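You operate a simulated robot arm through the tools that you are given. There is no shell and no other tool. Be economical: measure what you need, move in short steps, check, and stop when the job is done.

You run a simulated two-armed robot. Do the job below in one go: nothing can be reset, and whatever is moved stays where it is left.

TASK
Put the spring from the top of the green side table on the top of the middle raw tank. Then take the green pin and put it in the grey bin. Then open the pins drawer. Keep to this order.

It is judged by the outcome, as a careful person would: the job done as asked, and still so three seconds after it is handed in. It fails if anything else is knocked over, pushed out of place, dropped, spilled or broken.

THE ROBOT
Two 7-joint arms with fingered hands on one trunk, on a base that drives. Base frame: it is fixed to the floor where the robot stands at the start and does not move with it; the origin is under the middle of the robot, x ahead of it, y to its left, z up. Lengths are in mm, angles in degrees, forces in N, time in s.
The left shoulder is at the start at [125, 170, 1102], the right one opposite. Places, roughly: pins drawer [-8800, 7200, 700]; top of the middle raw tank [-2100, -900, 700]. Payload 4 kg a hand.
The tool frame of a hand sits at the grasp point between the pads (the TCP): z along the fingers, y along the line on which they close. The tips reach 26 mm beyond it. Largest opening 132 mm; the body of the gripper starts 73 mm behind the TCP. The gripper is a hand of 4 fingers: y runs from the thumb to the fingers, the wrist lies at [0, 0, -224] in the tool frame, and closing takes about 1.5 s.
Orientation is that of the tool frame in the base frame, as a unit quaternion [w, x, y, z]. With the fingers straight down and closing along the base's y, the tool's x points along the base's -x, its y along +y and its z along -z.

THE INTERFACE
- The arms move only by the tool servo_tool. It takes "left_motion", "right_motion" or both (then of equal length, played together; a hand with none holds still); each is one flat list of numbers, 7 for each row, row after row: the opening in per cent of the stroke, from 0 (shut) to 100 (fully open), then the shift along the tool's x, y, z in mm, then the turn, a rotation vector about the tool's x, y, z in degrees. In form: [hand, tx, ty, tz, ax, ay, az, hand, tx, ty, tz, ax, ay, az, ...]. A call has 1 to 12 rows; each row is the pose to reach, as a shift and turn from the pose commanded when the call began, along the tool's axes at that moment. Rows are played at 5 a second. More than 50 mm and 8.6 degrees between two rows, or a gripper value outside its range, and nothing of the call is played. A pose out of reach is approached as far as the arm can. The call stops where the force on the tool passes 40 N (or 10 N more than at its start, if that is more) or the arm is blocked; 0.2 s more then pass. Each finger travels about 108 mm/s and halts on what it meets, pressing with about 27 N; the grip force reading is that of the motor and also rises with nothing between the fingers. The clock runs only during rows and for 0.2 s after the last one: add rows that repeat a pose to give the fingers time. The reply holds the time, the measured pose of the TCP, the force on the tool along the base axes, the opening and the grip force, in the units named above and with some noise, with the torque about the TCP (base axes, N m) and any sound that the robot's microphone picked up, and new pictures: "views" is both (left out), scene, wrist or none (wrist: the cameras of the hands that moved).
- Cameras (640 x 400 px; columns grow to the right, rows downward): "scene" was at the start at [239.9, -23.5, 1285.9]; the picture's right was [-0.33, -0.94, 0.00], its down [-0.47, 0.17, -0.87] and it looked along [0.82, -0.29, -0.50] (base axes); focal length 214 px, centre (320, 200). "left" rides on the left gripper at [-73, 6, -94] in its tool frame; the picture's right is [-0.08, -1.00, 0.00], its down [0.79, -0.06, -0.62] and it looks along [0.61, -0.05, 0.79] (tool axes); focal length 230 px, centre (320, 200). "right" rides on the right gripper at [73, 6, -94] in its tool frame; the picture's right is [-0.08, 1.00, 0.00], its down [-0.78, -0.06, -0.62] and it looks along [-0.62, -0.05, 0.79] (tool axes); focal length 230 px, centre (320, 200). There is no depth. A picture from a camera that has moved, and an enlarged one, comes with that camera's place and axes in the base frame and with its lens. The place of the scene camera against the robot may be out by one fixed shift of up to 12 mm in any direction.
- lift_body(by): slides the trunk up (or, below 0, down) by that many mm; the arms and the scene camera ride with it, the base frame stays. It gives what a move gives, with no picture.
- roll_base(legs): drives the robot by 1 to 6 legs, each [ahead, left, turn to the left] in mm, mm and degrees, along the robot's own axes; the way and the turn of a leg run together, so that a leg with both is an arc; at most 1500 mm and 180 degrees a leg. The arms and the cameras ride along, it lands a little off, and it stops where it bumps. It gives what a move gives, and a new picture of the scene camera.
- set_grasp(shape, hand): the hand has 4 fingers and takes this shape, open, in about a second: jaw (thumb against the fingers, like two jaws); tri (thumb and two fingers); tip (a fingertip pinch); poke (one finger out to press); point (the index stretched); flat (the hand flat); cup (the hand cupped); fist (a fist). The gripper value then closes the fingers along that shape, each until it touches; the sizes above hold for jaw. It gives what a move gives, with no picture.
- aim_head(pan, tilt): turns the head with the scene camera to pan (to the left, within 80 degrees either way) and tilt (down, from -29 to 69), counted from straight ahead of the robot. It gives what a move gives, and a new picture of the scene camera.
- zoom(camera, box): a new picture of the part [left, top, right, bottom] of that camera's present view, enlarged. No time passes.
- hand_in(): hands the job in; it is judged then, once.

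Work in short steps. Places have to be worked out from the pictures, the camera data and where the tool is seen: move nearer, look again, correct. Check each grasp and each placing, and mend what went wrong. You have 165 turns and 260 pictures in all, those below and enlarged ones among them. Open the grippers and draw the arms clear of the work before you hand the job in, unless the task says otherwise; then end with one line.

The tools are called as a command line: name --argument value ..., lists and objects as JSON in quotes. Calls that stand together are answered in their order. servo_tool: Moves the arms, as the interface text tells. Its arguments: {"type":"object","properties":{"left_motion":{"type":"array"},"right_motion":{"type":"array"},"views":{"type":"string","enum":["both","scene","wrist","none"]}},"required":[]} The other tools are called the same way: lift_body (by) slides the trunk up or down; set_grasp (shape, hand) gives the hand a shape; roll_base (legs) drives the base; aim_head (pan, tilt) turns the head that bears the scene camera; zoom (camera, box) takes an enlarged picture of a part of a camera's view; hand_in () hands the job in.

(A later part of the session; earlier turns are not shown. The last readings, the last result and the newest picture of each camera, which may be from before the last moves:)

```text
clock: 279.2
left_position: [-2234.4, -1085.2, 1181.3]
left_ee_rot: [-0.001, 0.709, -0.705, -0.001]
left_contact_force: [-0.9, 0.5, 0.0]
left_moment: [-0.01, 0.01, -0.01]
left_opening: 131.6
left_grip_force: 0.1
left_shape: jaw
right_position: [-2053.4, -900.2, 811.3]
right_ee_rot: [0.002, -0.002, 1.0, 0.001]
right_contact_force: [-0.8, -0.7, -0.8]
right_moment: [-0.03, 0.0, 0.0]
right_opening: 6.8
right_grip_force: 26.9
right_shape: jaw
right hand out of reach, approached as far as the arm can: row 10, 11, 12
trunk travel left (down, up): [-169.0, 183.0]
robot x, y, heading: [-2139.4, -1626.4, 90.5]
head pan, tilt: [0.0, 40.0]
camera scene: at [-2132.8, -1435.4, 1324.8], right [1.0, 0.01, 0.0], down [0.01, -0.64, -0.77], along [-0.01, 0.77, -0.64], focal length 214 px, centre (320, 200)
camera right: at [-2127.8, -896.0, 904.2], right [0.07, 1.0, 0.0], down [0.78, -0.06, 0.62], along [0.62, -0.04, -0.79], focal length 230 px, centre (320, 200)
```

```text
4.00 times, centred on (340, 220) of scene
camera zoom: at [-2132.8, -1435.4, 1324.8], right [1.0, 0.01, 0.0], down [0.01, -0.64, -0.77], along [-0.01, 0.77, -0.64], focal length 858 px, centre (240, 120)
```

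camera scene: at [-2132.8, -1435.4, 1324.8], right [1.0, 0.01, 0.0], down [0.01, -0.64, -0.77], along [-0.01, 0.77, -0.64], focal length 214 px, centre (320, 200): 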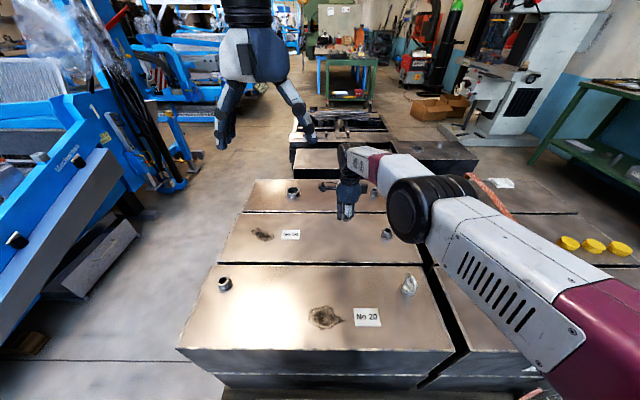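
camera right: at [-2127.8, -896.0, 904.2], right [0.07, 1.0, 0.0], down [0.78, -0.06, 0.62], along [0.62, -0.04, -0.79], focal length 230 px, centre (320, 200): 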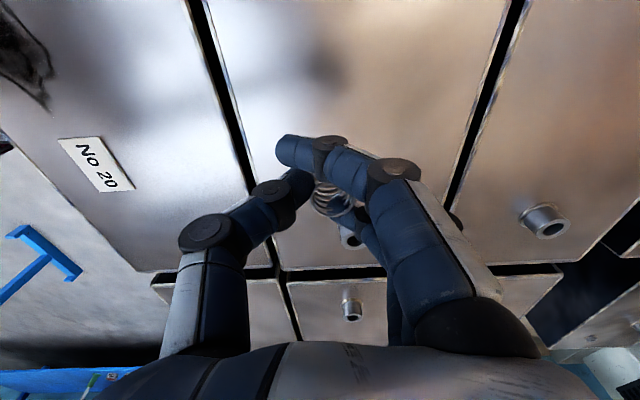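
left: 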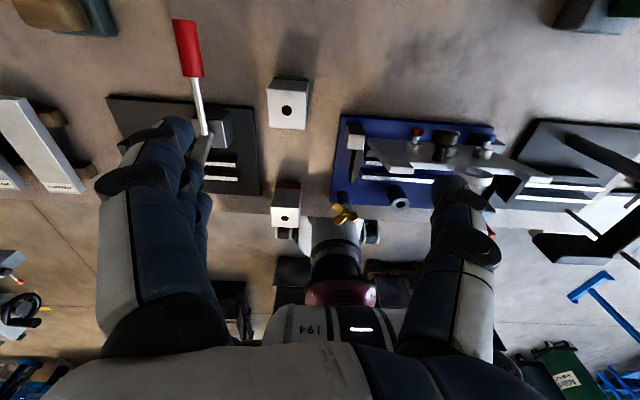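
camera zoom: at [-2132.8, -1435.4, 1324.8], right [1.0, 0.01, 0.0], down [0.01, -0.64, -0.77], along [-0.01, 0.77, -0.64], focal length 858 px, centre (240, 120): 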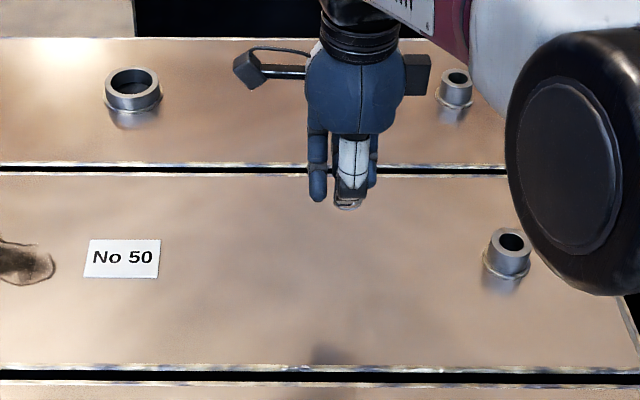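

Reach limit gave (-2053,-900), still ~80 mm inside the tank's near edge. I descend by lowering the trunk 110 mm.

lift_body --by -105

zoom --camera "right" --box '[200, 100, 440, 250]'

zoom --camera "scene" --box '[260, 170, 420, 270]'

```text
clock: 280.6
left_position: [-2234.2, -1086.5, 1078.2]
left_ee_rot: [-0.003, 0.71, -0.704, -0.001]
left_contact_force: [-0.1, -0.4, 0.2]
left_moment: [0.01, 0.02, -0.01]
left_opening: 131.9
left_grip_force: 0.0
left_shape: jaw
right_position: [-2053.8, -901.0, 709.0]
right_ee_rot: [0.001, -0.003, 1.0, 0.003]
right_contact_force: [-0.6, -0.5, -0.8]
right_moment: [0.01, 0.0, -0.02]
right_opening: 7.2
right_grip_force: 26.9
right_shape: jaw
trunk travel left (down, up): [-64.0, 288.0]
robot x, y, heading: [-2136.2, -1623.0, 90.5]
head pan, tilt: [0.0, 40.0]
```

```text
2.67 times, centred on (320, 175) of right
camera zoom: at [-2127.6, -897.3, 801.2], right [0.07, 1.0, 0.01], down [0.78, -0.06, 0.62], along [0.62, -0.04, -0.79], focal length 614 px, centre (320, 267)
```

zoom: 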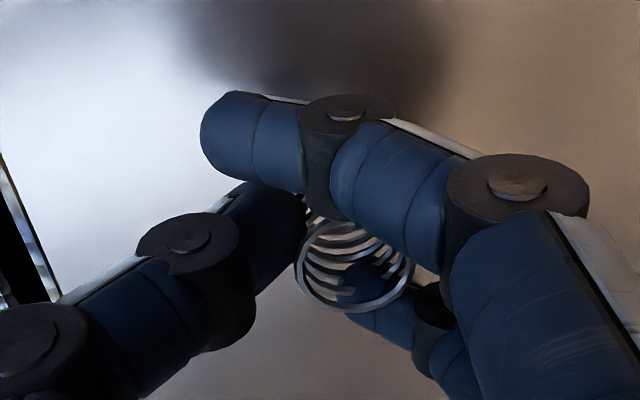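

```text
4.00 times, centred on (340, 220) of scene
camera zoom: at [-2133.6, -1328.4, 1206.3], right [1.0, 0.01, 0.0], down [0.01, -0.64, -0.77], along [-0.01, 0.77, -0.64], focal length 858 px, centre (240, 120)
```

zoom: 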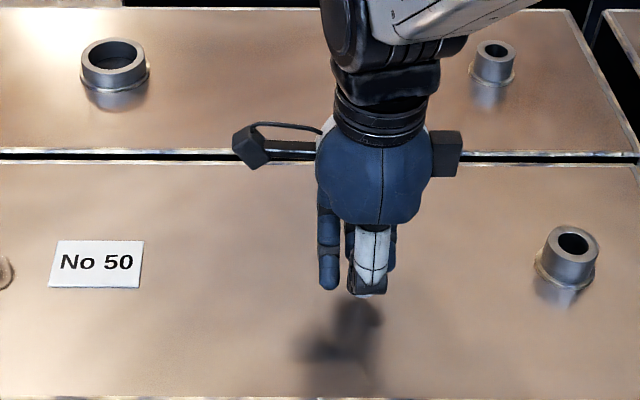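

About 28 mm to go by estimate. I lower gently: first 18 mm.

servo_tool --right_motion '[0, 0, 0, 6, 0, 0, 0, 0, 0, 0, 12, 0, 0, 0, 0, 0, 0, 18, 0, 0, 0, 0, 0, 0, 18, 0, 0, 0]' --views "none"

zoom --camera "scene" --box '[310, 220, 390, 270]'

```text
clock: 281.6
left_position: [-2232.4, -1087.2, 1078.8]
left_ee_rot: [-0.002, 0.709, -0.705, -0.002]
left_contact_force: [-0.7, -0.7, -0.2]
left_moment: [-0.01, 0.02, 0.04]
left_opening: 131.9
left_grip_force: 0.0
left_shape: jaw
right_position: [-2053.1, -901.4, 691.9]
right_ee_rot: [0.001, -0.001, 1.0, 0.005]
right_contact_force: [0.2, -6.0, 26.2]
right_moment: [0.19, -0.31, -0.05]
right_opening: 9.1
right_grip_force: 27.9
right_shape: jaw
trunk travel left (down, up): [-64.0, 288.0]
robot x, y, heading: [-2139.1, -1625.4, 90.3]
head pan, tilt: [0.0, 40.0]
```

```text
8.00 times, centred on (350, 245) of scene
camera zoom: at [-2134.1, -1330.3, 1207.0], right [1.0, 0.01, 0.0], down [0.01, -0.64, -0.77], along [-0.01, 0.77, -0.64], focal length 1716 px, centre (80, -160)
```

zoom: 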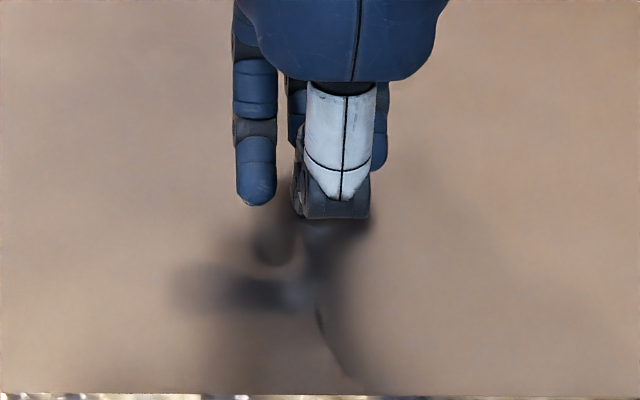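

Contact (26 N up). I raise 3 mm to relieve it.

servo_tool --right_motion '[0, 0, 0, -2, 0, 0, 0, 0, 0, 0, -3, 0, 0, 0, 0, 0, 0, -3, 0, 0, 0]' --views "wrist"

```text
clock: 282.4
left_position: [-2232.8, -1085.5, 1076.9]
left_ee_rot: [-0.002, 0.71, -0.704, -0.001]
left_contact_force: [-0.5, 0.5, -0.5]
left_moment: [-0.03, 0.01, 0.03]
left_opening: 131.9
left_grip_force: 0.1
left_shape: jaw
right_position: [-2053.5, -901.5, 691.3]
right_ee_rot: [0.0, -0.001, 1.0, 0.003]
right_contact_force: [1.6, -0.9, 21.8]
right_moment: [0.32, -0.37, -0.06]
right_opening: 8.9
right_grip_force: 26.5
right_shape: jaw
trunk travel left (down, up): [-64.0, 288.0]
robot x, y, heading: [-2139.6, -1624.8, 90.2]
head pan, tilt: [0.0, 40.0]
camera right: at [-2127.7, -897.7, 785.4], right [0.07, 1.0, 0.0], down [0.78, -0.06, 0.62], along [0.62, -0.04, -0.79], focal length 230 px, centre (320, 200)
```

right: 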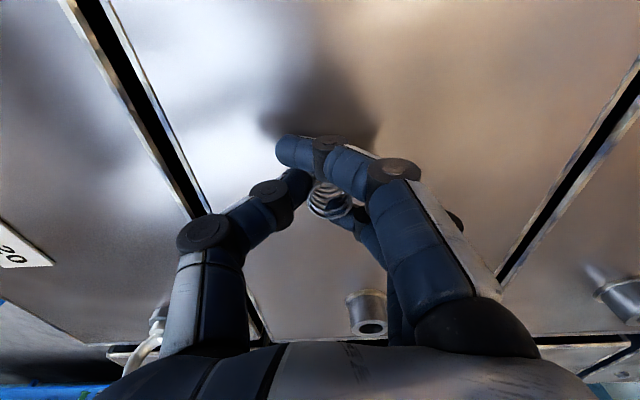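

Still 22 N; I raise a few mm more.

servo_tool --right_motion '[0, 0, 0, -2, 0, 0, 0, 0, 0, 0, -4, 0, 0, 0, 0, 0, 0, -4, 0, 0, 0]' --views "none"

```text
clock: 283.2
left_position: [-2231.5, -1084.8, 1076.2]
left_ee_rot: [0.0, 0.71, -0.704, 0.001]
left_contact_force: [-0.9, -0.9, -0.1]
left_moment: [-0.03, 0.01, 0.01]
left_opening: 131.9
left_grip_force: 0.0
left_shape: jaw
right_position: [-2053.6, -901.4, 693.3]
right_ee_rot: [0.002, 0.0, 1.0, 0.0]
right_contact_force: [2.4, 1.8, 8.3]
right_moment: [0.19, -0.19, -0.03]
right_opening: 8.2
right_grip_force: 26.6
right_shape: jaw
trunk travel left (down, up): [-64.0, 288.0]
robot x, y, heading: [-2139.2, -1630.0, 90.5]
head pan, tilt: [0.0, 40.0]
```

Now 8 N. I raise 1.5 mm more and open slowly.

servo_tool --right_motion '[0, 0, 0, -1.5, 0, 0, 0, 4, 0, 0, -1.5, 0, 0, 0, 8, 0, 0, -1.5, 0, 0, 0, 12, 0, 0, -1.5, 0, 0, 0, 16, 0, 0, -1.5, 0, 0, 0, 21, 0, 0, -1.5, 0, 0, 0, 27, 0, 0, -1.5, 0, 0, 0, 34, 0, 0, -1.5, 0, 0, 0, 42, 0, 0, -1.5, 0, 0, 0, 50, 0, 0, -1.5, 0, 0, 0, 50, 0, 0, -1.5, 0, 0, 0]' --views "wrist"

zoom --camera "scene" --box '[310, 200, 390, 270]'

```text
clock: 285.6
left_position: [-2233.3, -1084.2, 1077.0]
left_ee_rot: [0.0, 0.71, -0.705, 0.0]
left_contact_force: [0.8, 0.4, -0.2]
left_moment: [0.0, -0.05, 0.0]
left_opening: 131.9
left_grip_force: 0.0
left_shape: jaw
right_position: [-2053.8, -900.6, 694.7]
right_ee_rot: [0.001, -0.002, 1.0, 0.0]
right_contact_force: [-0.4, -0.3, 0.7]
right_moment: [0.02, 0.0, 0.0]
right_opening: 65.2
right_grip_force: 0.1
right_shape: jaw
trunk travel left (down, up): [-64.0, 288.0]
robot x, y, heading: [-2139.1, -1627.3, 90.5]
head pan, tilt: [0.0, 40.0]
camera right: at [-2127.9, -896.9, 788.8], right [0.07, 1.0, 0.0], down [0.78, -0.06, 0.62], along [0.62, -0.05, -0.79], focal length 230 px, centre (320, 200)
```

right: 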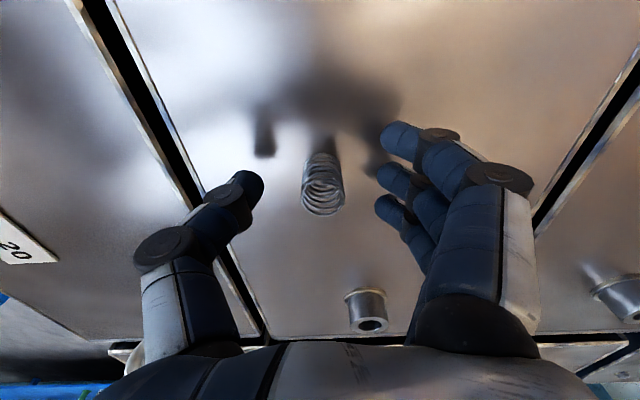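

```text
5.71 times, centred on (350, 235) of scene
camera zoom: at [-2133.7, -1326.8, 1205.5], right [1.0, 0.01, 0.0], down [0.01, -0.64, -0.77], along [-0.01, 0.77, -0.64], focal length 1226 px, centre (149, 0)
```

zoom: 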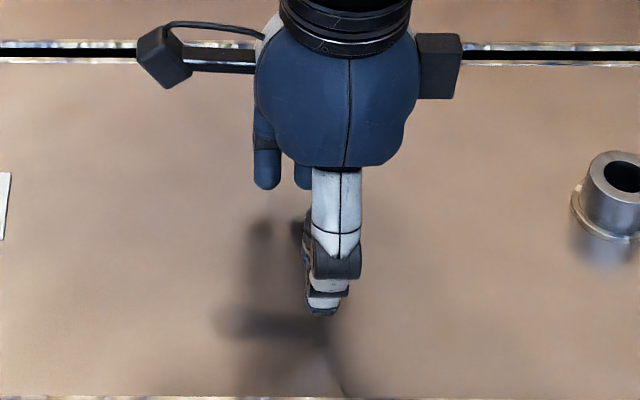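

The spring stands on the tank, released. I lift the hand straight up and verify.

servo_tool --right_motion '[50, 0, 0, -10, 0, 0, 0, 50, 0, 0, -25, 0, 0, 0, 50, 0, 0, -45, 0, 0, 0, 50, 0, 0, -75, 0, 0, 0, 50, 0, 0, -110, 0, 0, 0, 50, 0, 0, -145, 0, 0, 0]' --views "wrist"

zoom --camera "scene" --box '[310, 200, 390, 270]'

```text
clock: 287.0
left_position: [-2234.0, -1085.4, 1078.0]
left_ee_rot: [-0.001, 0.71, -0.704, -0.001]
left_contact_force: [0.4, 0.0, 0.2]
left_moment: [-0.01, 0.01, -0.04]
left_opening: 131.6
left_grip_force: 0.1
left_shape: jaw
right_position: [-2054.4, -902.3, 839.8]
right_ee_rot: [0.001, -0.002, 1.0, 0.001]
right_contact_force: [0.4, 0.2, 0.6]
right_moment: [0.0, -0.01, 0.0]
right_opening: 65.1
right_grip_force: 0.0
right_shape: jaw
trunk travel left (down, up): [-64.0, 288.0]
robot x, y, heading: [-2137.1, -1626.7, 90.5]
head pan, tilt: [0.0, 40.0]
camera right: at [-2128.4, -897.6, 934.5], right [0.07, 1.0, 0.0], down [0.78, -0.06, 0.62], along [0.62, -0.04, -0.79], focal length 230 px, centre (320, 200)
```

right: 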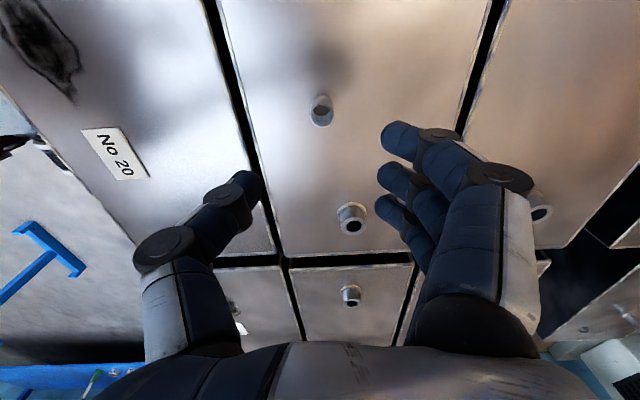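

```text
5.71 times, centred on (350, 235) of scene
camera zoom: at [-2133.7, -1327.5, 1205.9], right [1.0, 0.01, 0.0], down [0.01, -0.64, -0.77], along [-0.01, 0.77, -0.64], focal length 1226 px, centre (149, 0)
```

zoom: 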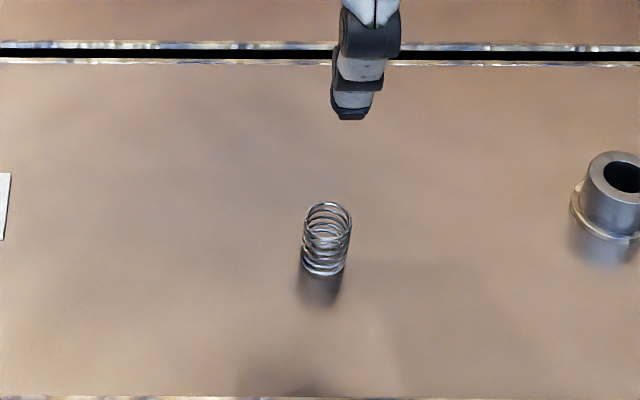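

Spring stands well on the middle tank. I retract the hand, raise the trunk, and drive back toward the green bench.

servo_tool --right_motion '[50, 0, -20, -40, 0, 0, 0, 50, 0, -50, -75, 0, 0, 0, 50, 0, -85, -105, 0, 0, 0, 50, 0, -125, -130, 0, 0, 0, 50, 0, -165, -150, 0, 0, 0, 50, 0, -205, -165, 0, 0, 0, 50, 0, -240, -180, 0, 0, 0]' --views "none"

lift_body --by 255

roll_base --legs '[[-80, 0, 0], [0, 0, -90], [1450, 0, 0], [350, 0, 0], [0, 0, 90]]'

```text
clock: 288.6
left_position: [-2233.1, -1084.7, 1076.8]
left_ee_rot: [-0.001, 0.709, -0.705, 0.0]
left_contact_force: [0.3, 0.2, -0.2]
left_moment: [0.0, -0.01, 0.02]
left_opening: 131.7
left_grip_force: 0.0
left_shape: jaw
right_position: [-2052.8, -1143.2, 1020.0]
right_ee_rot: [0.0, 0.0, 1.0, 0.001]
right_contact_force: [-0.4, 0.7, -0.4]
right_moment: [0.0, -0.03, 0.0]
right_opening: 65.4
right_grip_force: 0.0
right_shape: jaw
trunk travel left (down, up): [-64.0, 288.0]
robot x, y, heading: [-2136.4, -1626.3, 90.3]
head pan, tilt: [0.0, 40.0]
```

```text
clock: 291.2
left_position: [-2233.6, -1084.9, 1331.0]
left_ee_rot: [-0.002, 0.71, -0.705, 0.0]
left_contact_force: [-0.5, 0.5, 0.7]
left_moment: [-0.03, 0.01, 0.05]
left_opening: 131.7
left_grip_force: 0.0
left_shape: jaw
right_position: [-2053.2, -1141.5, 1274.6]
right_ee_rot: [0.001, 0.0, 1.0, 0.001]
right_contact_force: [0.7, 0.2, -0.1]
right_moment: [0.0, 0.01, 0.01]
right_opening: 65.4
right_grip_force: 0.0
right_shape: jaw
trunk travel left (down, up): [-319.0, 33.0]
robot x, y, heading: [-2137.6, -1625.8, 90.4]
head pan, tilt: [0.0, 40.0]
```

```text
clock: 308.6
left_position: [-429.0, -1127.6, 1331.0]
left_ee_rot: [-0.001, 0.713, -0.701, 0.0]
left_contact_force: [-0.6, -0.2, 0.2]
left_moment: [-0.01, 0.02, -0.01]
left_opening: 132.1
left_grip_force: 0.0
left_shape: jaw
right_position: [-250.1, -1182.1, 1274.7]
right_ee_rot: [0.001, -0.007, 1.0, 0.001]
right_contact_force: [-0.4, 0.1, 0.5]
right_moment: [0.03, -0.01, 0.0]
right_opening: 65.4
right_grip_force: 0.0
right_shape: jaw
trunk travel left (down, up): [-319.0, 33.0]
robot x, y, heading: [-329.9, -1670.3, 91.2]
head pan, tilt: [0.0, 40.0]
camera scene: at [-325.0, -1536.5, 1478.0], right [1.0, 0.02, 0.0], down [0.01, -0.64, -0.77], along [-0.01, 0.77, -0.64], focal length 214 px, centre (320, 200)
```

scene: 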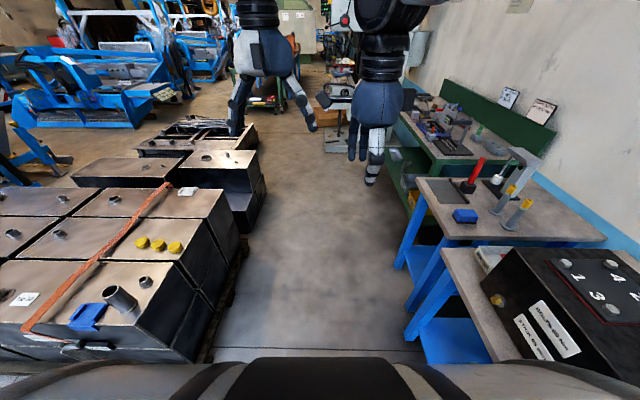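

I drive up the corridor and face the bench again, but first zoom at the shelf with the grey bin from this oblique side.

roll_base --legs '[[700, 0, 0]]'

aim_head --pan -35 --tilt 40

zoom --camera "scene" --box '[200, 120, 440, 270]'

```text
clock: 312.4
left_position: [-436.0, -417.7, 1330.9]
left_ee_rot: [0.0, 0.71, -0.705, 0.0]
left_contact_force: [0.1, -0.1, 0.0]
left_moment: [-0.02, 0.04, -0.02]
left_opening: 131.8
left_grip_force: 0.0
left_shape: jaw
right_position: [-257.0, -473.7, 1274.9]
right_ee_rot: [0.0, -0.002, 1.0, 0.002]
right_contact_force: [-0.7, 0.2, -0.1]
right_moment: [-0.03, 0.02, 0.01]
right_opening: 65.3
right_grip_force: 0.0
right_shape: jaw
trunk travel left (down, up): [-319.0, 33.0]
robot x, y, heading: [-341.9, -961.0, 90.7]
head pan, tilt: [0.0, 40.0]
camera scene: at [-334.8, -827.6, 1478.0], right [1.0, 0.01, 0.0], down [0.01, -0.64, -0.77], along [-0.01, 0.77, -0.64], focal length 214 px, centre (320, 200)
```

scene: 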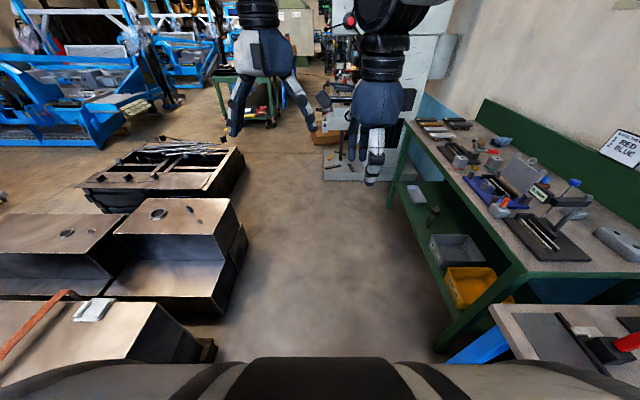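

```text
clock: 313.4
left_position: [-434.9, -418.1, 1331.3]
left_ee_rot: [-0.002, 0.71, -0.704, -0.001]
left_contact_force: [1.1, -0.7, 0.0]
left_moment: [-0.01, 0.01, 0.02]
left_opening: 131.9
left_grip_force: 0.1
left_shape: jaw
right_position: [-257.0, -474.9, 1275.0]
right_ee_rot: [0.0, -0.002, 1.0, 0.0]
right_contact_force: [0.6, -0.6, -0.2]
right_moment: [0.0, 0.0, 0.02]
right_opening: 65.4
right_grip_force: 0.0
right_shape: jaw
trunk travel left (down, up): [-319.0, 33.0]
robot x, y, heading: [-339.2, -961.4, 90.6]
head pan, tilt: [-35.0, 40.0]
camera scene: at [-285.9, -842.5, 1478.0], right [0.83, -0.56, 0.0], down [-0.36, -0.53, -0.77], along [0.43, 0.63, -0.64], focal length 214 px, centre (320, 200)
```

scene: 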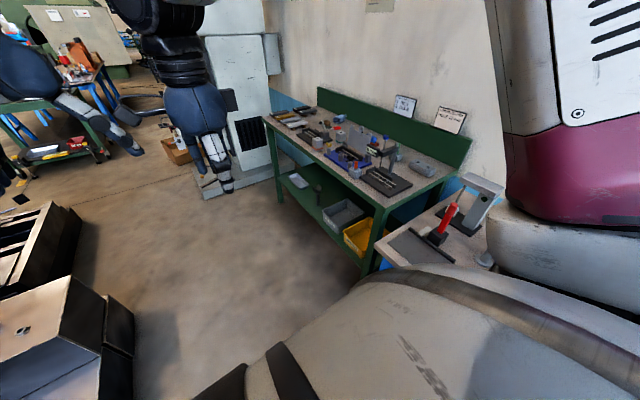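

```text
2.67 times, centred on (320, 195) of scene
camera zoom: at [-285.9, -842.5, 1478.0], right [0.83, -0.56, 0.0], down [-0.36, -0.53, -0.77], along [0.43, 0.63, -0.64], focal length 572 px, centre (320, 213)
```

zoom: 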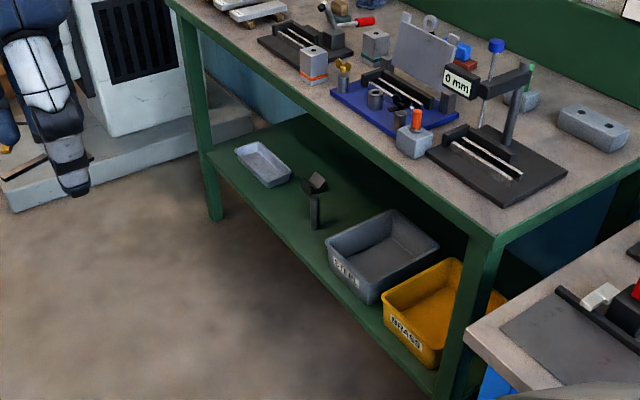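

The grey STEEL bin: x≈328–555, y≈-160..35, rim z≈474, just behind the shelf's front edge. First I go in front of the green pin, standing at y≈+50 so the arm stays clear of the "0 mm" device.

roll_base --legs '[[1010, 0, 0], [0, 0, -90.5], [350, 0, 0]]'

aim_head --pan -10 --tilt 45

zoom --camera "scene" --box '[300, 150, 460, 250]'

```text
clock: 324.5
left_position: [534.7, 123.0, 1330.5]
left_ee_rot: [0.0, 0.014, 1.0, -0.001]
left_contact_force: [0.0, 0.6, 0.3]
left_moment: [0.03, 0.01, 0.02]
left_opening: 132.0
left_grip_force: 0.1
left_shape: jaw
right_position: [473.2, -53.0, 1274.6]
right_ee_rot: [0.0, 0.718, 0.696, 0.0]
right_contact_force: [-1.1, 1.2, 0.9]
right_moment: [0.0, 0.05, -0.03]
right_opening: 65.0
right_grip_force: 0.0
right_shape: jaw
trunk travel left (down, up): [-319.0, 33.0]
robot x, y, heading: [-7.9, 45.0, -1.3]
head pan, tilt: [-35.0, 40.0]
camera scene: at [107.1, 2.3, 1478.0], right [-0.59, -0.8, 0.0], down [-0.52, 0.38, -0.77], along [0.62, -0.46, -0.64], focal length 214 px, centre (320, 200)
```

scene: 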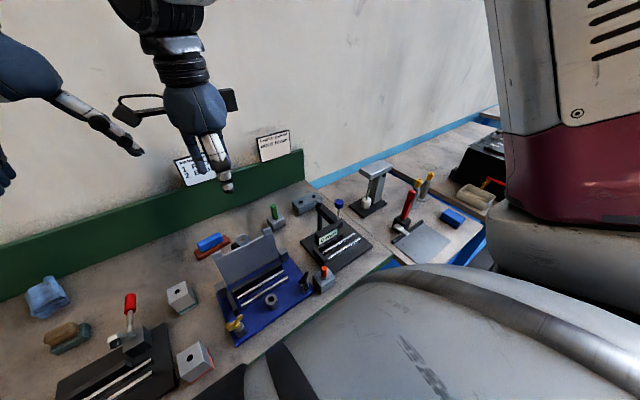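

```text
clock: 325.4
left_position: [534.8, 123.9, 1331.5]
left_ee_rot: [0.001, 0.015, 1.0, -0.001]
left_contact_force: [-0.1, 0.0, -0.1]
left_moment: [-0.02, 0.0, 0.03]
left_opening: 132.0
left_grip_force: 0.0
left_shape: jaw
right_position: [472.9, -53.8, 1275.2]
right_ee_rot: [0.001, 0.718, 0.696, -0.001]
right_contact_force: [-0.4, -0.1, -1.2]
right_moment: [-0.01, -0.02, 0.0]
right_opening: 65.3
right_grip_force: 0.1
right_shape: jaw
trunk travel left (down, up): [-319.0, 33.0]
robot x, y, heading: [-10.1, 45.6, -1.5]
head pan, tilt: [-10.0, 45.0]
camera scene: at [117.8, 36.6, 1470.8], right [-0.2, -0.98, 0.0], down [-0.69, 0.14, -0.71], along [0.69, -0.14, -0.71], focal length 214 px, centre (320, 200)
```

scene: 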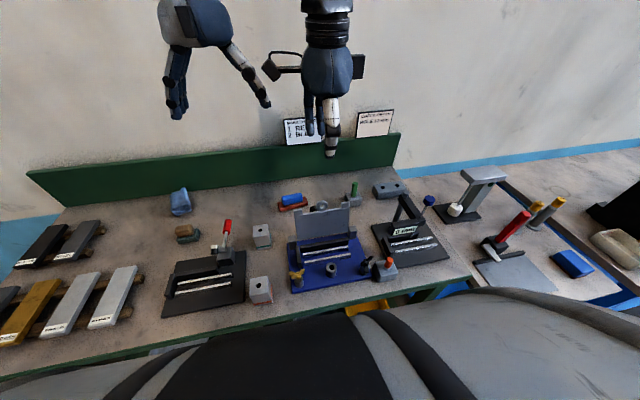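

```text
4.00 times, centred on (380, 200) of scene
camera zoom: at [117.8, 36.6, 1470.8], right [-0.2, -0.98, 0.0], down [-0.69, 0.14, -0.71], along [0.69, -0.14, -0.71], focal length 858 px, centre (80, 200)
```

zoom: 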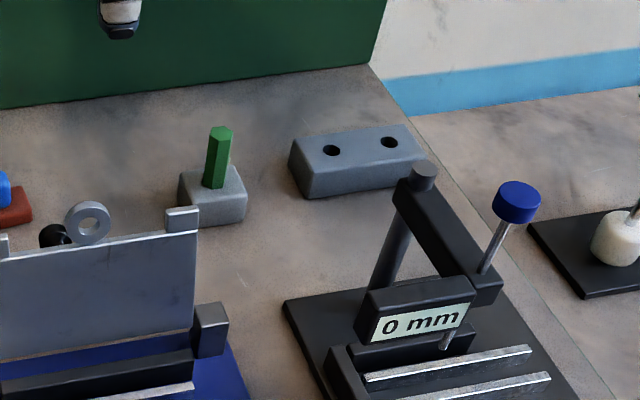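

Pin axis ≈ (652,-209) after correction, top z≈983. I move the right hand above it at z≈1080.

servo_tool --right_motion '[50, -20, 26, 10, 0, 0, 0, 50, -41, 52, 20, 0, 0, 0, 50, -61, 78, 30, 0, 0, 0, 50, -82, 105, 40, 0, 0, 0, 50, -102, 131, 55, 0, 0, 0, 50, -123, 157, 75, 0, 0, 0, 50, -143, 184, 100, 0, 0, 0, 50, -143, 184, 135, 0, 0, 0, 50, -143, 184, 170, 0, 0, 0, 50, -143, 184, 195, 0, 0, 0, 50, -143, 184, 195, 0, 0, 0]'

zoom --camera "scene" --box '[300, 150, 460, 250]'

```text
clock: 327.8
left_position: [534.9, 123.9, 1331.1]
left_ee_rot: [0.001, 0.014, 1.0, 0.0]
left_contact_force: [-0.5, 0.2, 0.3]
left_moment: [0.02, 0.0, 0.0]
left_opening: 131.9
left_grip_force: 0.1
left_shape: jaw
right_position: [651.0, -202.1, 1082.7]
right_ee_rot: [0.001, 0.718, 0.696, 0.0]
right_contact_force: [0.2, 0.0, -0.6]
right_moment: [0.01, 0.0, -0.05]
right_opening: 65.3
right_grip_force: 0.1
right_shape: jaw
trunk travel left (down, up): [-319.0, 33.0]
robot x, y, heading: [-6.4, 43.8, -1.5]
head pan, tilt: [-10.0, 45.0]
camera scene: at [117.8, 36.8, 1470.8], right [-0.2, -0.98, 0.0], down [-0.69, 0.14, -0.71], along [0.69, -0.14, -0.71], focal length 214 px, centre (320, 200)
camera right: at [658.3, -130.1, 1176.2], right [0.99, -0.11, 0.0], down [-0.09, -0.78, 0.62], along [-0.07, -0.61, -0.79], focal length 230 px, centre (320, 200)
```

scene: 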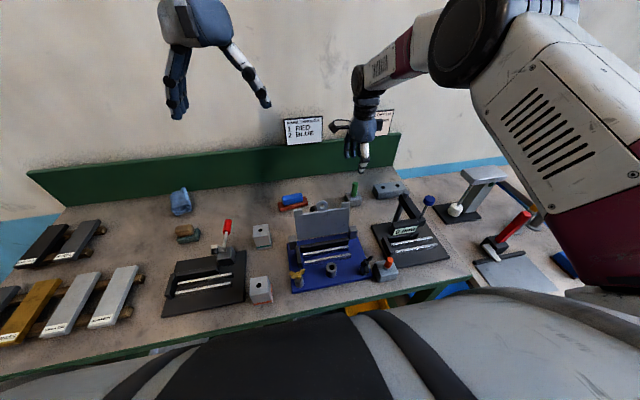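
right: 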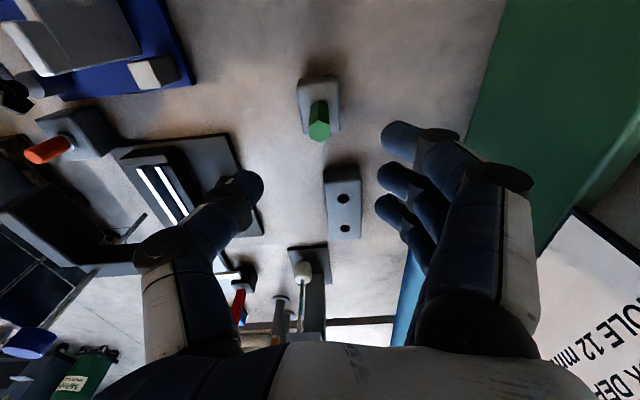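

```text
4.00 times, centred on (380, 200) of scene
camera zoom: at [117.8, 36.8, 1470.8], right [-0.2, -0.98, 0.0], down [-0.69, 0.14, -0.71], along [0.69, -0.14, -0.71], focal length 858 px, centre (80, 200)
```

zoom: 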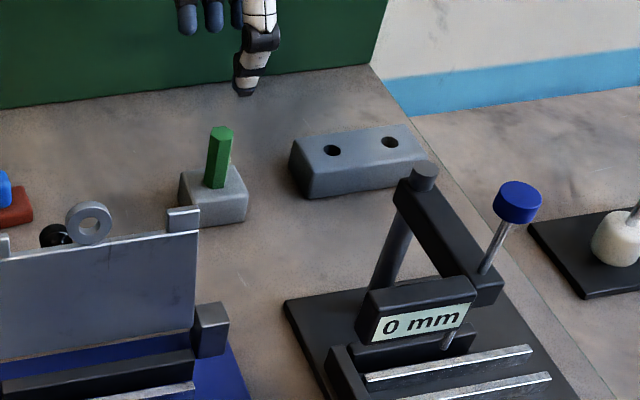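

Wrist view gives the pin at (650,-198). I shift 9 mm left and descend 60 mm, then recheck.

servo_tool --right_motion '[50, 5, 0, 15, 0, 0, 0, 50, 9, 0, 30, 0, 0, 0, 50, 9, 0, 45, 0, 0, 0, 50, 9, 0, 60, 0, 0, 0, 50, 9, 0, 60, 0, 0, 0]' --views "wrist"

zoom --camera "scene" --box '[320, 160, 400, 210]'

```text
clock: 329.0
left_position: [535.1, 124.8, 1331.8]
left_ee_rot: [0.001, 0.014, 1.0, -0.001]
left_contact_force: [-0.3, -0.1, -0.1]
left_moment: [-0.01, 0.0, 0.01]
left_opening: 132.0
left_grip_force: 0.0
left_shape: jaw
right_position: [653.9, -193.2, 1021.8]
right_ee_rot: [0.001, 0.718, 0.696, 0.0]
right_contact_force: [-1.3, 0.0, 0.1]
right_moment: [0.02, 0.01, -0.04]
right_opening: 65.4
right_grip_force: 0.0
right_shape: jaw
trunk travel left (down, up): [-319.0, 33.0]
robot x, y, heading: [-9.4, 49.1, -1.6]
head pan, tilt: [-10.0, 45.0]
camera right: at [660.7, -121.8, 1114.9], right [0.99, -0.11, 0.0], down [-0.09, -0.78, 0.62], along [-0.07, -0.61, -0.79], focal length 230 px, centre (320, 200)
```

right: 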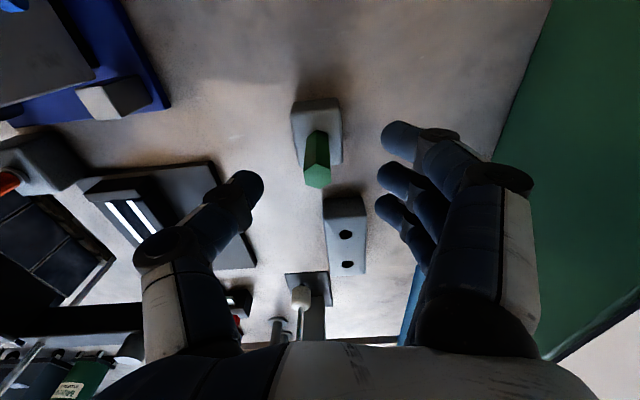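

```text
8.00 times, centred on (360, 185) of scene
camera zoom: at [117.8, 36.8, 1470.8], right [-0.2, -0.98, 0.0], down [-0.69, 0.14, -0.71], along [0.69, -0.14, -0.71], focal length 1716 px, centre (0, 320)
```

zoom: 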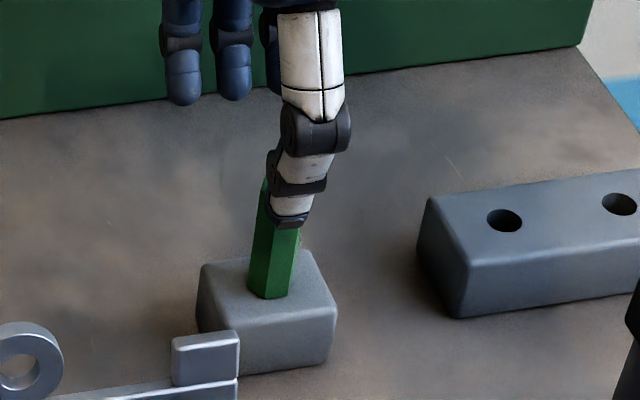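

Pin at (650,-202) now. I shift 7 mm right, 3 back and descend to z≈958 around the pin.

servo_tool --right_motion '[50, -7, -3, 8, 0, 0, 0, 50, -7, -3, 22, 0, 0, 0, 50, -7, -3, 36, 0, 0, 0, 50, -7, -3, 50, 0, 0, 0, 50, -7, -3, 62, 0, 0, 0, 50, -7, -3, 62, 0, 0, 0]' --views "wrist"

zoom --camera "scene" --box '[320, 160, 400, 210]'

```text
clock: 330.4
left_position: [534.8, 123.1, 1332.0]
left_ee_rot: [0.001, 0.015, 1.0, -0.001]
left_contact_force: [-0.1, 1.1, -0.5]
left_moment: [0.0, 0.02, -0.03]
left_opening: 131.8
left_grip_force: 0.1
left_shape: jaw
right_position: [651.1, -200.8, 958.3]
right_ee_rot: [0.001, 0.719, 0.695, 0.0]
right_contact_force: [-0.4, -0.3, 0.5]
right_moment: [0.01, 0.0, -0.03]
right_opening: 65.3
right_grip_force: 0.1
right_shape: jaw
trunk travel left (down, up): [-319.0, 33.0]
robot x, y, heading: [-6.0, 48.6, -1.4]
head pan, tilt: [-10.0, 45.0]
camera right: at [657.4, -129.6, 1051.6], right [0.99, -0.11, 0.0], down [-0.09, -0.78, 0.62], along [-0.07, -0.61, -0.79], focal length 230 px, centre (320, 200)
```

right: 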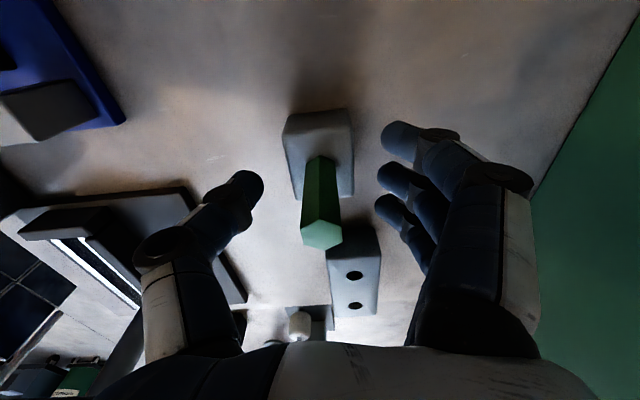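

```text
8.00 times, centred on (360, 185) of scene
camera zoom: at [117.8, 36.8, 1470.8], right [-0.2, -0.98, 0.0], down [-0.69, 0.14, -0.71], along [0.69, -0.14, -0.71], focal length 1716 px, centre (0, 320)
```

zoom: 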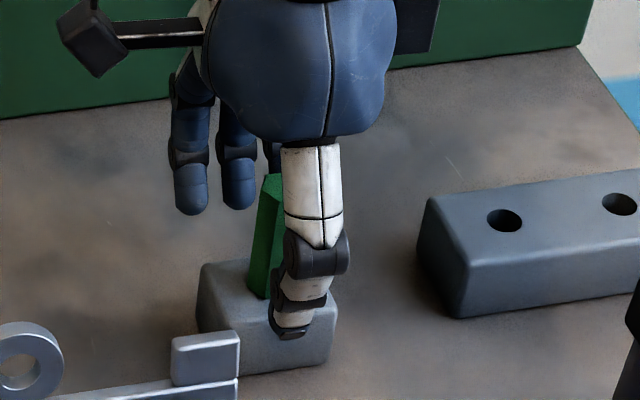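

The pin stands between thumb and fingers. I close.

servo_tool --right_motion '[42, 0, 0, 0, 0, 0, 0, 34, 0, 0, 0, 0, 0, 0, 26, 0, 0, 0, 0, 0, 0, 18, 0, 0, 0, 0, 0, 0, 10, 0, 0, 0, 0, 0, 0, 4, 0, 0, 0, 0, 0, 0, 0, 0, 0, 0, 0, 0, 0, 0, 0, 0, 0, 0, 0, 0, 0, 0, 0, 0, 0, 0, 0]' --views "wrist"

```text
clock: 332.4
left_position: [534.6, 123.8, 1330.6]
left_ee_rot: [0.001, 0.014, 1.0, -0.001]
left_contact_force: [-0.5, 0.9, 0.4]
left_moment: [-0.02, -0.05, -0.02]
left_opening: 131.9
left_grip_force: 0.1
left_shape: jaw
right_position: [650.0, -201.5, 958.7]
right_ee_rot: [0.001, 0.718, 0.696, -0.001]
right_contact_force: [-2.8, 0.3, 4.0]
right_moment: [-0.04, -0.05, 0.0]
right_opening: 0.0
right_grip_force: 27.0
right_shape: jaw
trunk travel left (down, up): [-319.0, 33.0]
robot x, y, heading: [-12.6, 50.2, -1.5]
head pan, tilt: [-10.0, 45.0]
camera right: at [656.9, -129.4, 1052.1], right [0.99, -0.11, 0.0], down [-0.09, -0.78, 0.62], along [-0.07, -0.61, -0.79], focal length 230 px, centre (320, 200)
```

right: 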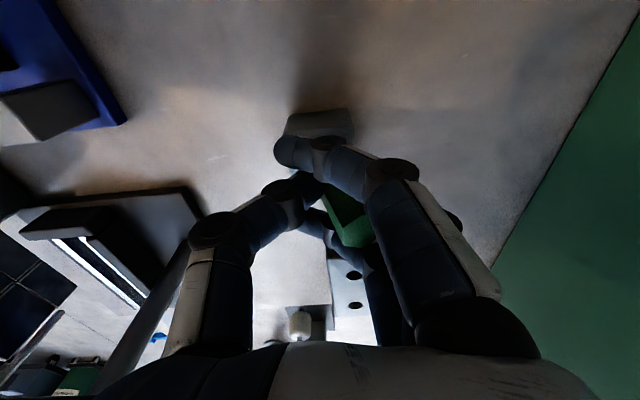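

The pin seems shifted; I zoom in to check the grip.

zoom --camera "right" --box '[240, 110, 440, 260]'

zoom --camera "scene" --box '[330, 160, 390, 210]'

```text
2.67 times, centred on (340, 185) of right
camera zoom: at [656.9, -129.4, 1052.1], right [0.99, -0.11, 0.0], down [-0.09, -0.78, 0.62], along [-0.07, -0.61, -0.79], focal length 614 px, centre (267, 240)
```

zoom: 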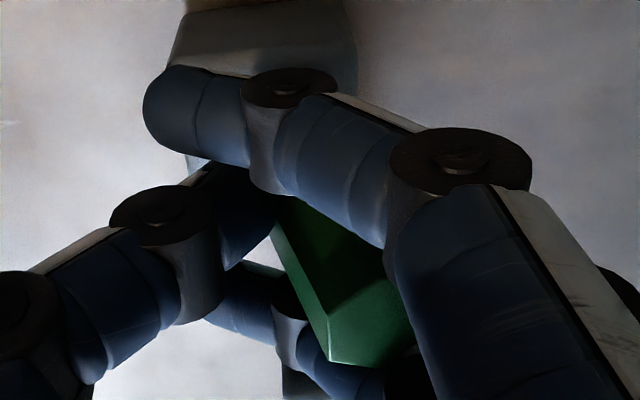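

```text
8.00 times, centred on (360, 185) of scene
camera zoom: at [117.2, 37.0, 1470.8], right [-0.2, -0.98, 0.0], down [-0.69, 0.14, -0.71], along [0.69, -0.14, -0.71], focal length 1716 px, centre (0, 320)
```

zoom: 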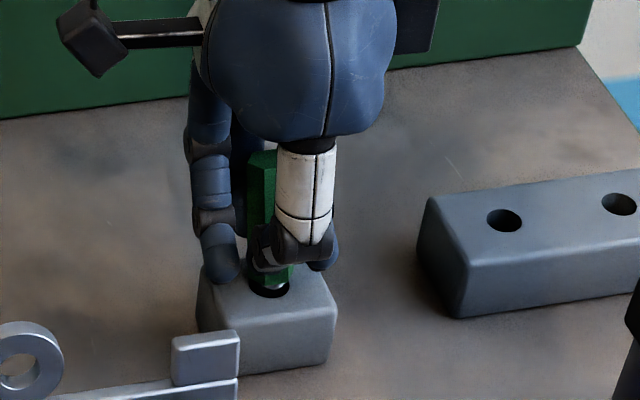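

The pin leans a bit but is gripped. I lift gently 15 mm and check.

servo_tool --right_motion '[0, 0, 0, -5, 0, 0, 0, 0, 0, 0, -10, 0, 0, 0, 0, 0, 0, -18, 0, 0, 0, 0, 0, 0, -18, 0, 0, 0]' --views "wrist"

zoom --camera "scene" --box '[330, 160, 390, 210]'

```text
clock: 333.4
left_position: [535.1, 124.5, 1332.0]
left_ee_rot: [0.0, 0.015, 1.0, -0.001]
left_contact_force: [-0.6, -0.3, -0.2]
left_moment: [0.01, 0.0, 0.01]
left_opening: 132.0
left_grip_force: 0.1
left_shape: jaw
right_position: [649.3, -200.5, 977.6]
right_ee_rot: [0.001, 0.718, 0.696, 0.0]
right_contact_force: [2.3, 0.2, -1.4]
right_moment: [0.03, -0.07, 0.03]
right_opening: 0.1
right_grip_force: 27.1
right_shape: jaw
trunk travel left (down, up): [-319.0, 33.0]
robot x, y, heading: [-5.5, 46.0, -1.4]
head pan, tilt: [-10.0, 45.0]
camera right: at [657.4, -129.7, 1070.9], right [0.99, -0.11, 0.0], down [-0.09, -0.78, 0.62], along [-0.07, -0.61, -0.79], focal length 230 px, centre (320, 200)
```

right: 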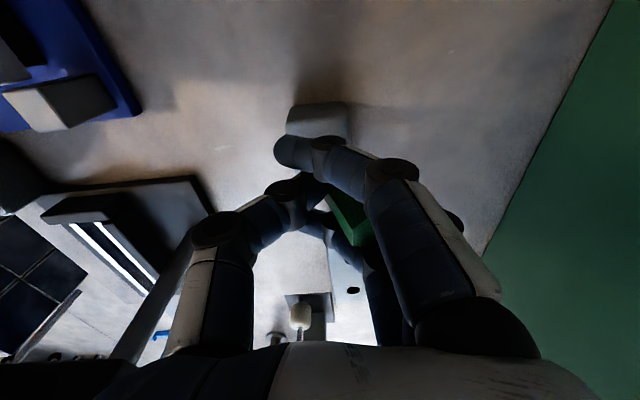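

```text
8.00 times, centred on (360, 185) of scene
camera zoom: at [118.4, 36.6, 1470.7], right [-0.2, -0.98, 0.0], down [-0.69, 0.14, -0.71], along [0.69, -0.14, -0.71], focal length 1716 px, centre (0, 320)
```

zoom: 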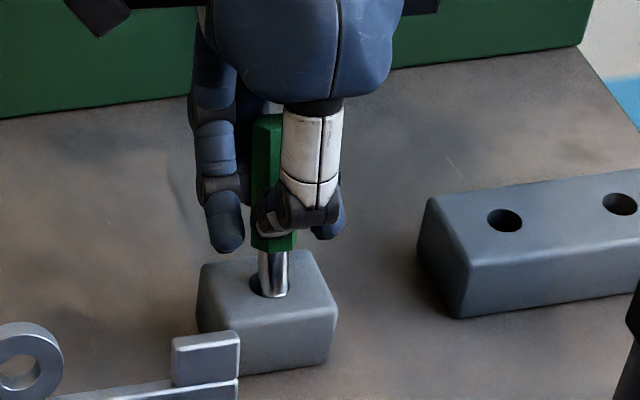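

The pin is coming out with its steel shank. I lift on, 100 mm more.

servo_tool --right_motion '[0, 0, 0, -10, 0, 0, 0, 0, 0, 0, -20, 0, 0, 0, 0, 0, 0, -30, 0, 0, 0, 0, 0, 0, -45, 0, 0, 0, 0, 0, 0, -65, 0, 0, 0, 0, 0, 0, -90, 0, 0, 0, 0, 0, 0, -115, 0, 0, 0]' --views "wrist"

zoom --camera "scene" --box '[320, 130, 400, 210]'

```text
clock: 335.0
left_position: [534.7, 123.7, 1332.6]
left_ee_rot: [0.001, 0.015, 1.0, -0.001]
left_contact_force: [-1.0, -1.3, -0.9]
left_moment: [-0.02, -0.02, 0.0]
left_opening: 131.8
left_grip_force: 0.0
left_shape: jaw
right_position: [648.9, -201.0, 1092.5]
right_ee_rot: [0.001, 0.718, 0.696, 0.0]
right_contact_force: [1.0, -0.7, -0.6]
right_moment: [-0.02, -0.01, 0.01]
right_opening: 0.1
right_grip_force: 26.9
right_shape: jaw
trunk travel left (down, up): [-319.0, 33.0]
robot x, y, heading: [-7.1, 49.1, -1.3]
head pan, tilt: [-10.0, 45.0]
camera right: at [656.2, -129.7, 1185.7], right [0.99, -0.11, 0.0], down [-0.09, -0.78, 0.62], along [-0.07, -0.61, -0.79], focal length 230 px, centre (320, 200)
```

right: 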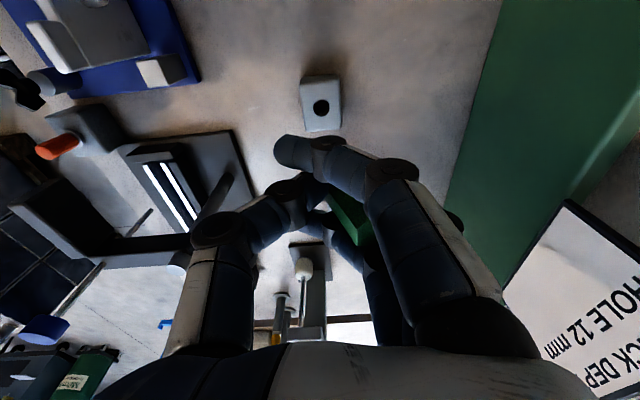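

```text
5.00 times, centred on (360, 170) of scene
camera zoom: at [117.7, 36.8, 1470.8], right [-0.2, -0.98, 0.0], down [-0.69, 0.14, -0.71], along [0.69, -0.14, -0.71], focal length 1072 px, centre (120, 350)
```

zoom: 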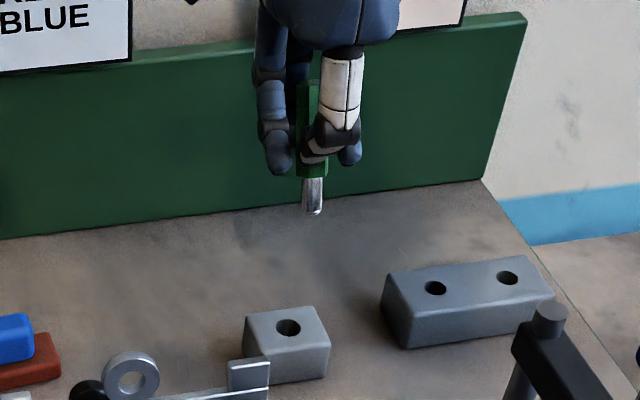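

Pin held and block undisturbed. I raise, draw back and turn the hand so it closes left-right (useful for dropping into the bin).

servo_tool --right_motion '[0, 0, 0, -43, 0, 0, 0, 0, 0, 0, -86, 0, 0, -8.2, 0, 0, 0, -130, 0, 0, -16.4, 0, 0, -20, -130, 0, 0, -24.5, 0, 0, -40, -130, 0, 0, -32.7, 0, 0, -60, -130, 0, 0, -40.9, 0, 0, -80, -130, 0, 0, -49.1, 0, 0, -100, -130, 0, 0, -57.3, 0, 0, -120, -130, 0, 0, -65.5, 0, 0, -140, -130, 0, 0, -73.6, 0, 0, -160, -130, 0, 0, -81.8, 0, 0, -180, -130, 0, 0, -90]' --views "wrist"

```text
clock: 337.6
left_position: [534.1, 123.2, 1331.8]
left_ee_rot: [0.001, 0.014, 1.0, -0.001]
left_contact_force: [-0.2, -0.2, 0.1]
left_moment: [-0.01, 0.02, -0.02]
left_opening: 131.9
left_grip_force: 0.1
left_shape: jaw
right_position: [470.4, -194.1, 1222.2]
right_ee_rot: [0.002, 0.014, 1.0, -0.002]
right_contact_force: [-0.5, 0.0, -1.1]
right_moment: [0.0, -0.01, 0.01]
right_opening: 0.0
right_grip_force: 27.5
right_shape: jaw
trunk travel left (down, up): [-319.0, 33.0]
robot x, y, heading: [-7.7, 45.5, -1.5]
head pan, tilt: [-10.0, 45.0]
camera right: at [396.0, -188.4, 1315.4], right [0.11, 0.99, 0.0], down [0.78, -0.08, 0.62], along [0.61, -0.07, -0.79], focal length 230 px, centre (320, 200)
```

right: 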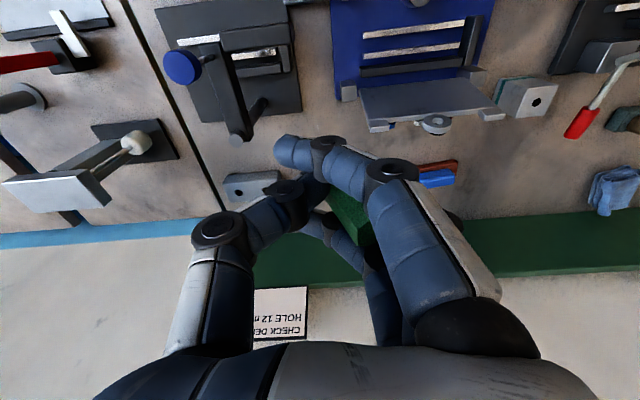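

I back the base 420 mm clear of the bench and lower the trunk fully.

roll_base --legs '[[-420, 0, 1.4]]'

lift_body --by -310

aim_head --pan -5 --tilt 40

```text
clock: 340.2
left_position: [112.7, 142.0, 1331.4]
left_ee_rot: [0.002, 0.002, 1.0, -0.001]
left_contact_force: [0.7, -0.6, 0.5]
left_moment: [-0.02, -0.03, 0.01]
left_opening: 132.2
left_grip_force: 0.1
left_shape: jaw
right_position: [54.7, -179.0, 1221.9]
right_ee_rot: [0.001, 0.005, 1.0, -0.001]
right_contact_force: [0.2, 0.1, -0.4]
right_moment: [-0.01, -0.02, 0.0]
right_opening: 0.0
right_grip_force: 26.6
right_shape: jaw
trunk travel left (down, up): [-319.0, 33.0]
robot x, y, heading: [-430.4, 52.9, -0.4]
head pan, tilt: [-10.0, 45.0]
camera scene: at [-302.5, 45.4, 1470.8], right [-0.18, -0.98, 0.0], down [-0.7, 0.12, -0.71], along [0.7, -0.12, -0.71], focal length 214 px, centre (320, 200)
```

scene: 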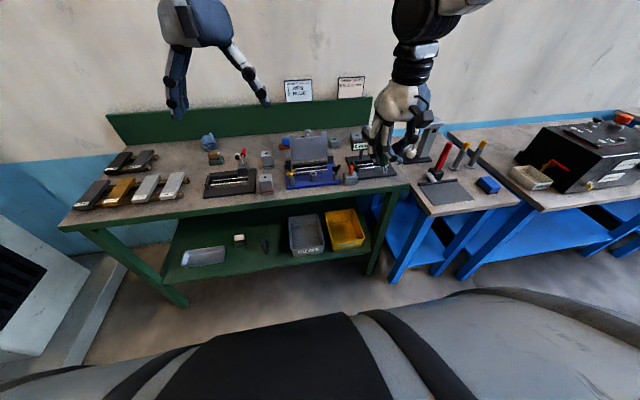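

```text
clock: 342.9
left_position: [184.0, 142.4, 832.2]
left_ee_rot: [-0.218, 0.002, 0.976, -0.002]
left_contact_force: [-3.4, -1.4, 4.2]
left_moment: [0.06, -0.59, -0.11]
left_opening: 132.0
left_grip_force: 0.1
left_shape: jaw
right_position: [58.5, -177.3, 919.3]
right_ee_rot: [-0.005, 0.004, 1.0, 0.001]
right_contact_force: [0.2, 0.2, -1.6]
right_moment: [0.03, -0.01, -0.02]
right_opening: 0.2
right_grip_force: 26.6
right_shape: jaw
trunk travel left (down, up): [-20.0, 331.0]
robot x, y, heading: [-429.0, 57.1, -0.3]
head pan, tilt: [-10.0, 45.0]
stopped: the force on the tool passed its limit (the readings are from after the stop); the commanded pose is now the measured one
```

```text
clock: 343.6
left_position: [183.2, 140.8, 832.1]
left_ee_rot: [-0.219, 0.001, 0.976, -0.002]
left_contact_force: [-2.6, -1.4, 3.9]
left_moment: [0.12, -0.59, -0.24]
left_opening: 132.2
left_grip_force: 0.1
left_shape: jaw
right_position: [56.5, -176.9, 918.7]
right_ee_rot: [-0.006, 0.004, 1.0, -0.001]
right_contact_force: [-0.2, -0.3, -1.1]
right_moment: [0.0, 0.02, -0.03]
right_opening: 0.0
right_grip_force: 26.8
right_shape: jaw
trunk travel left (down, up): [-20.0, 331.0]
robot x, y, heading: [-431.9, 53.9, -0.3]
head pan, tilt: [-5.0, 40.0]
camera scene: at [-85.6, 51.5, 1152.4], right [-0.09, -1.0, 0.0], down [-0.64, 0.06, -0.77], along [0.76, -0.07, -0.64], focal length 214 px, centre (320, 200)
```

scene: 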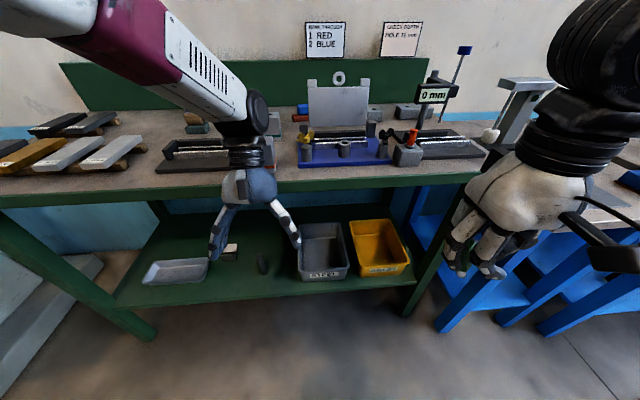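

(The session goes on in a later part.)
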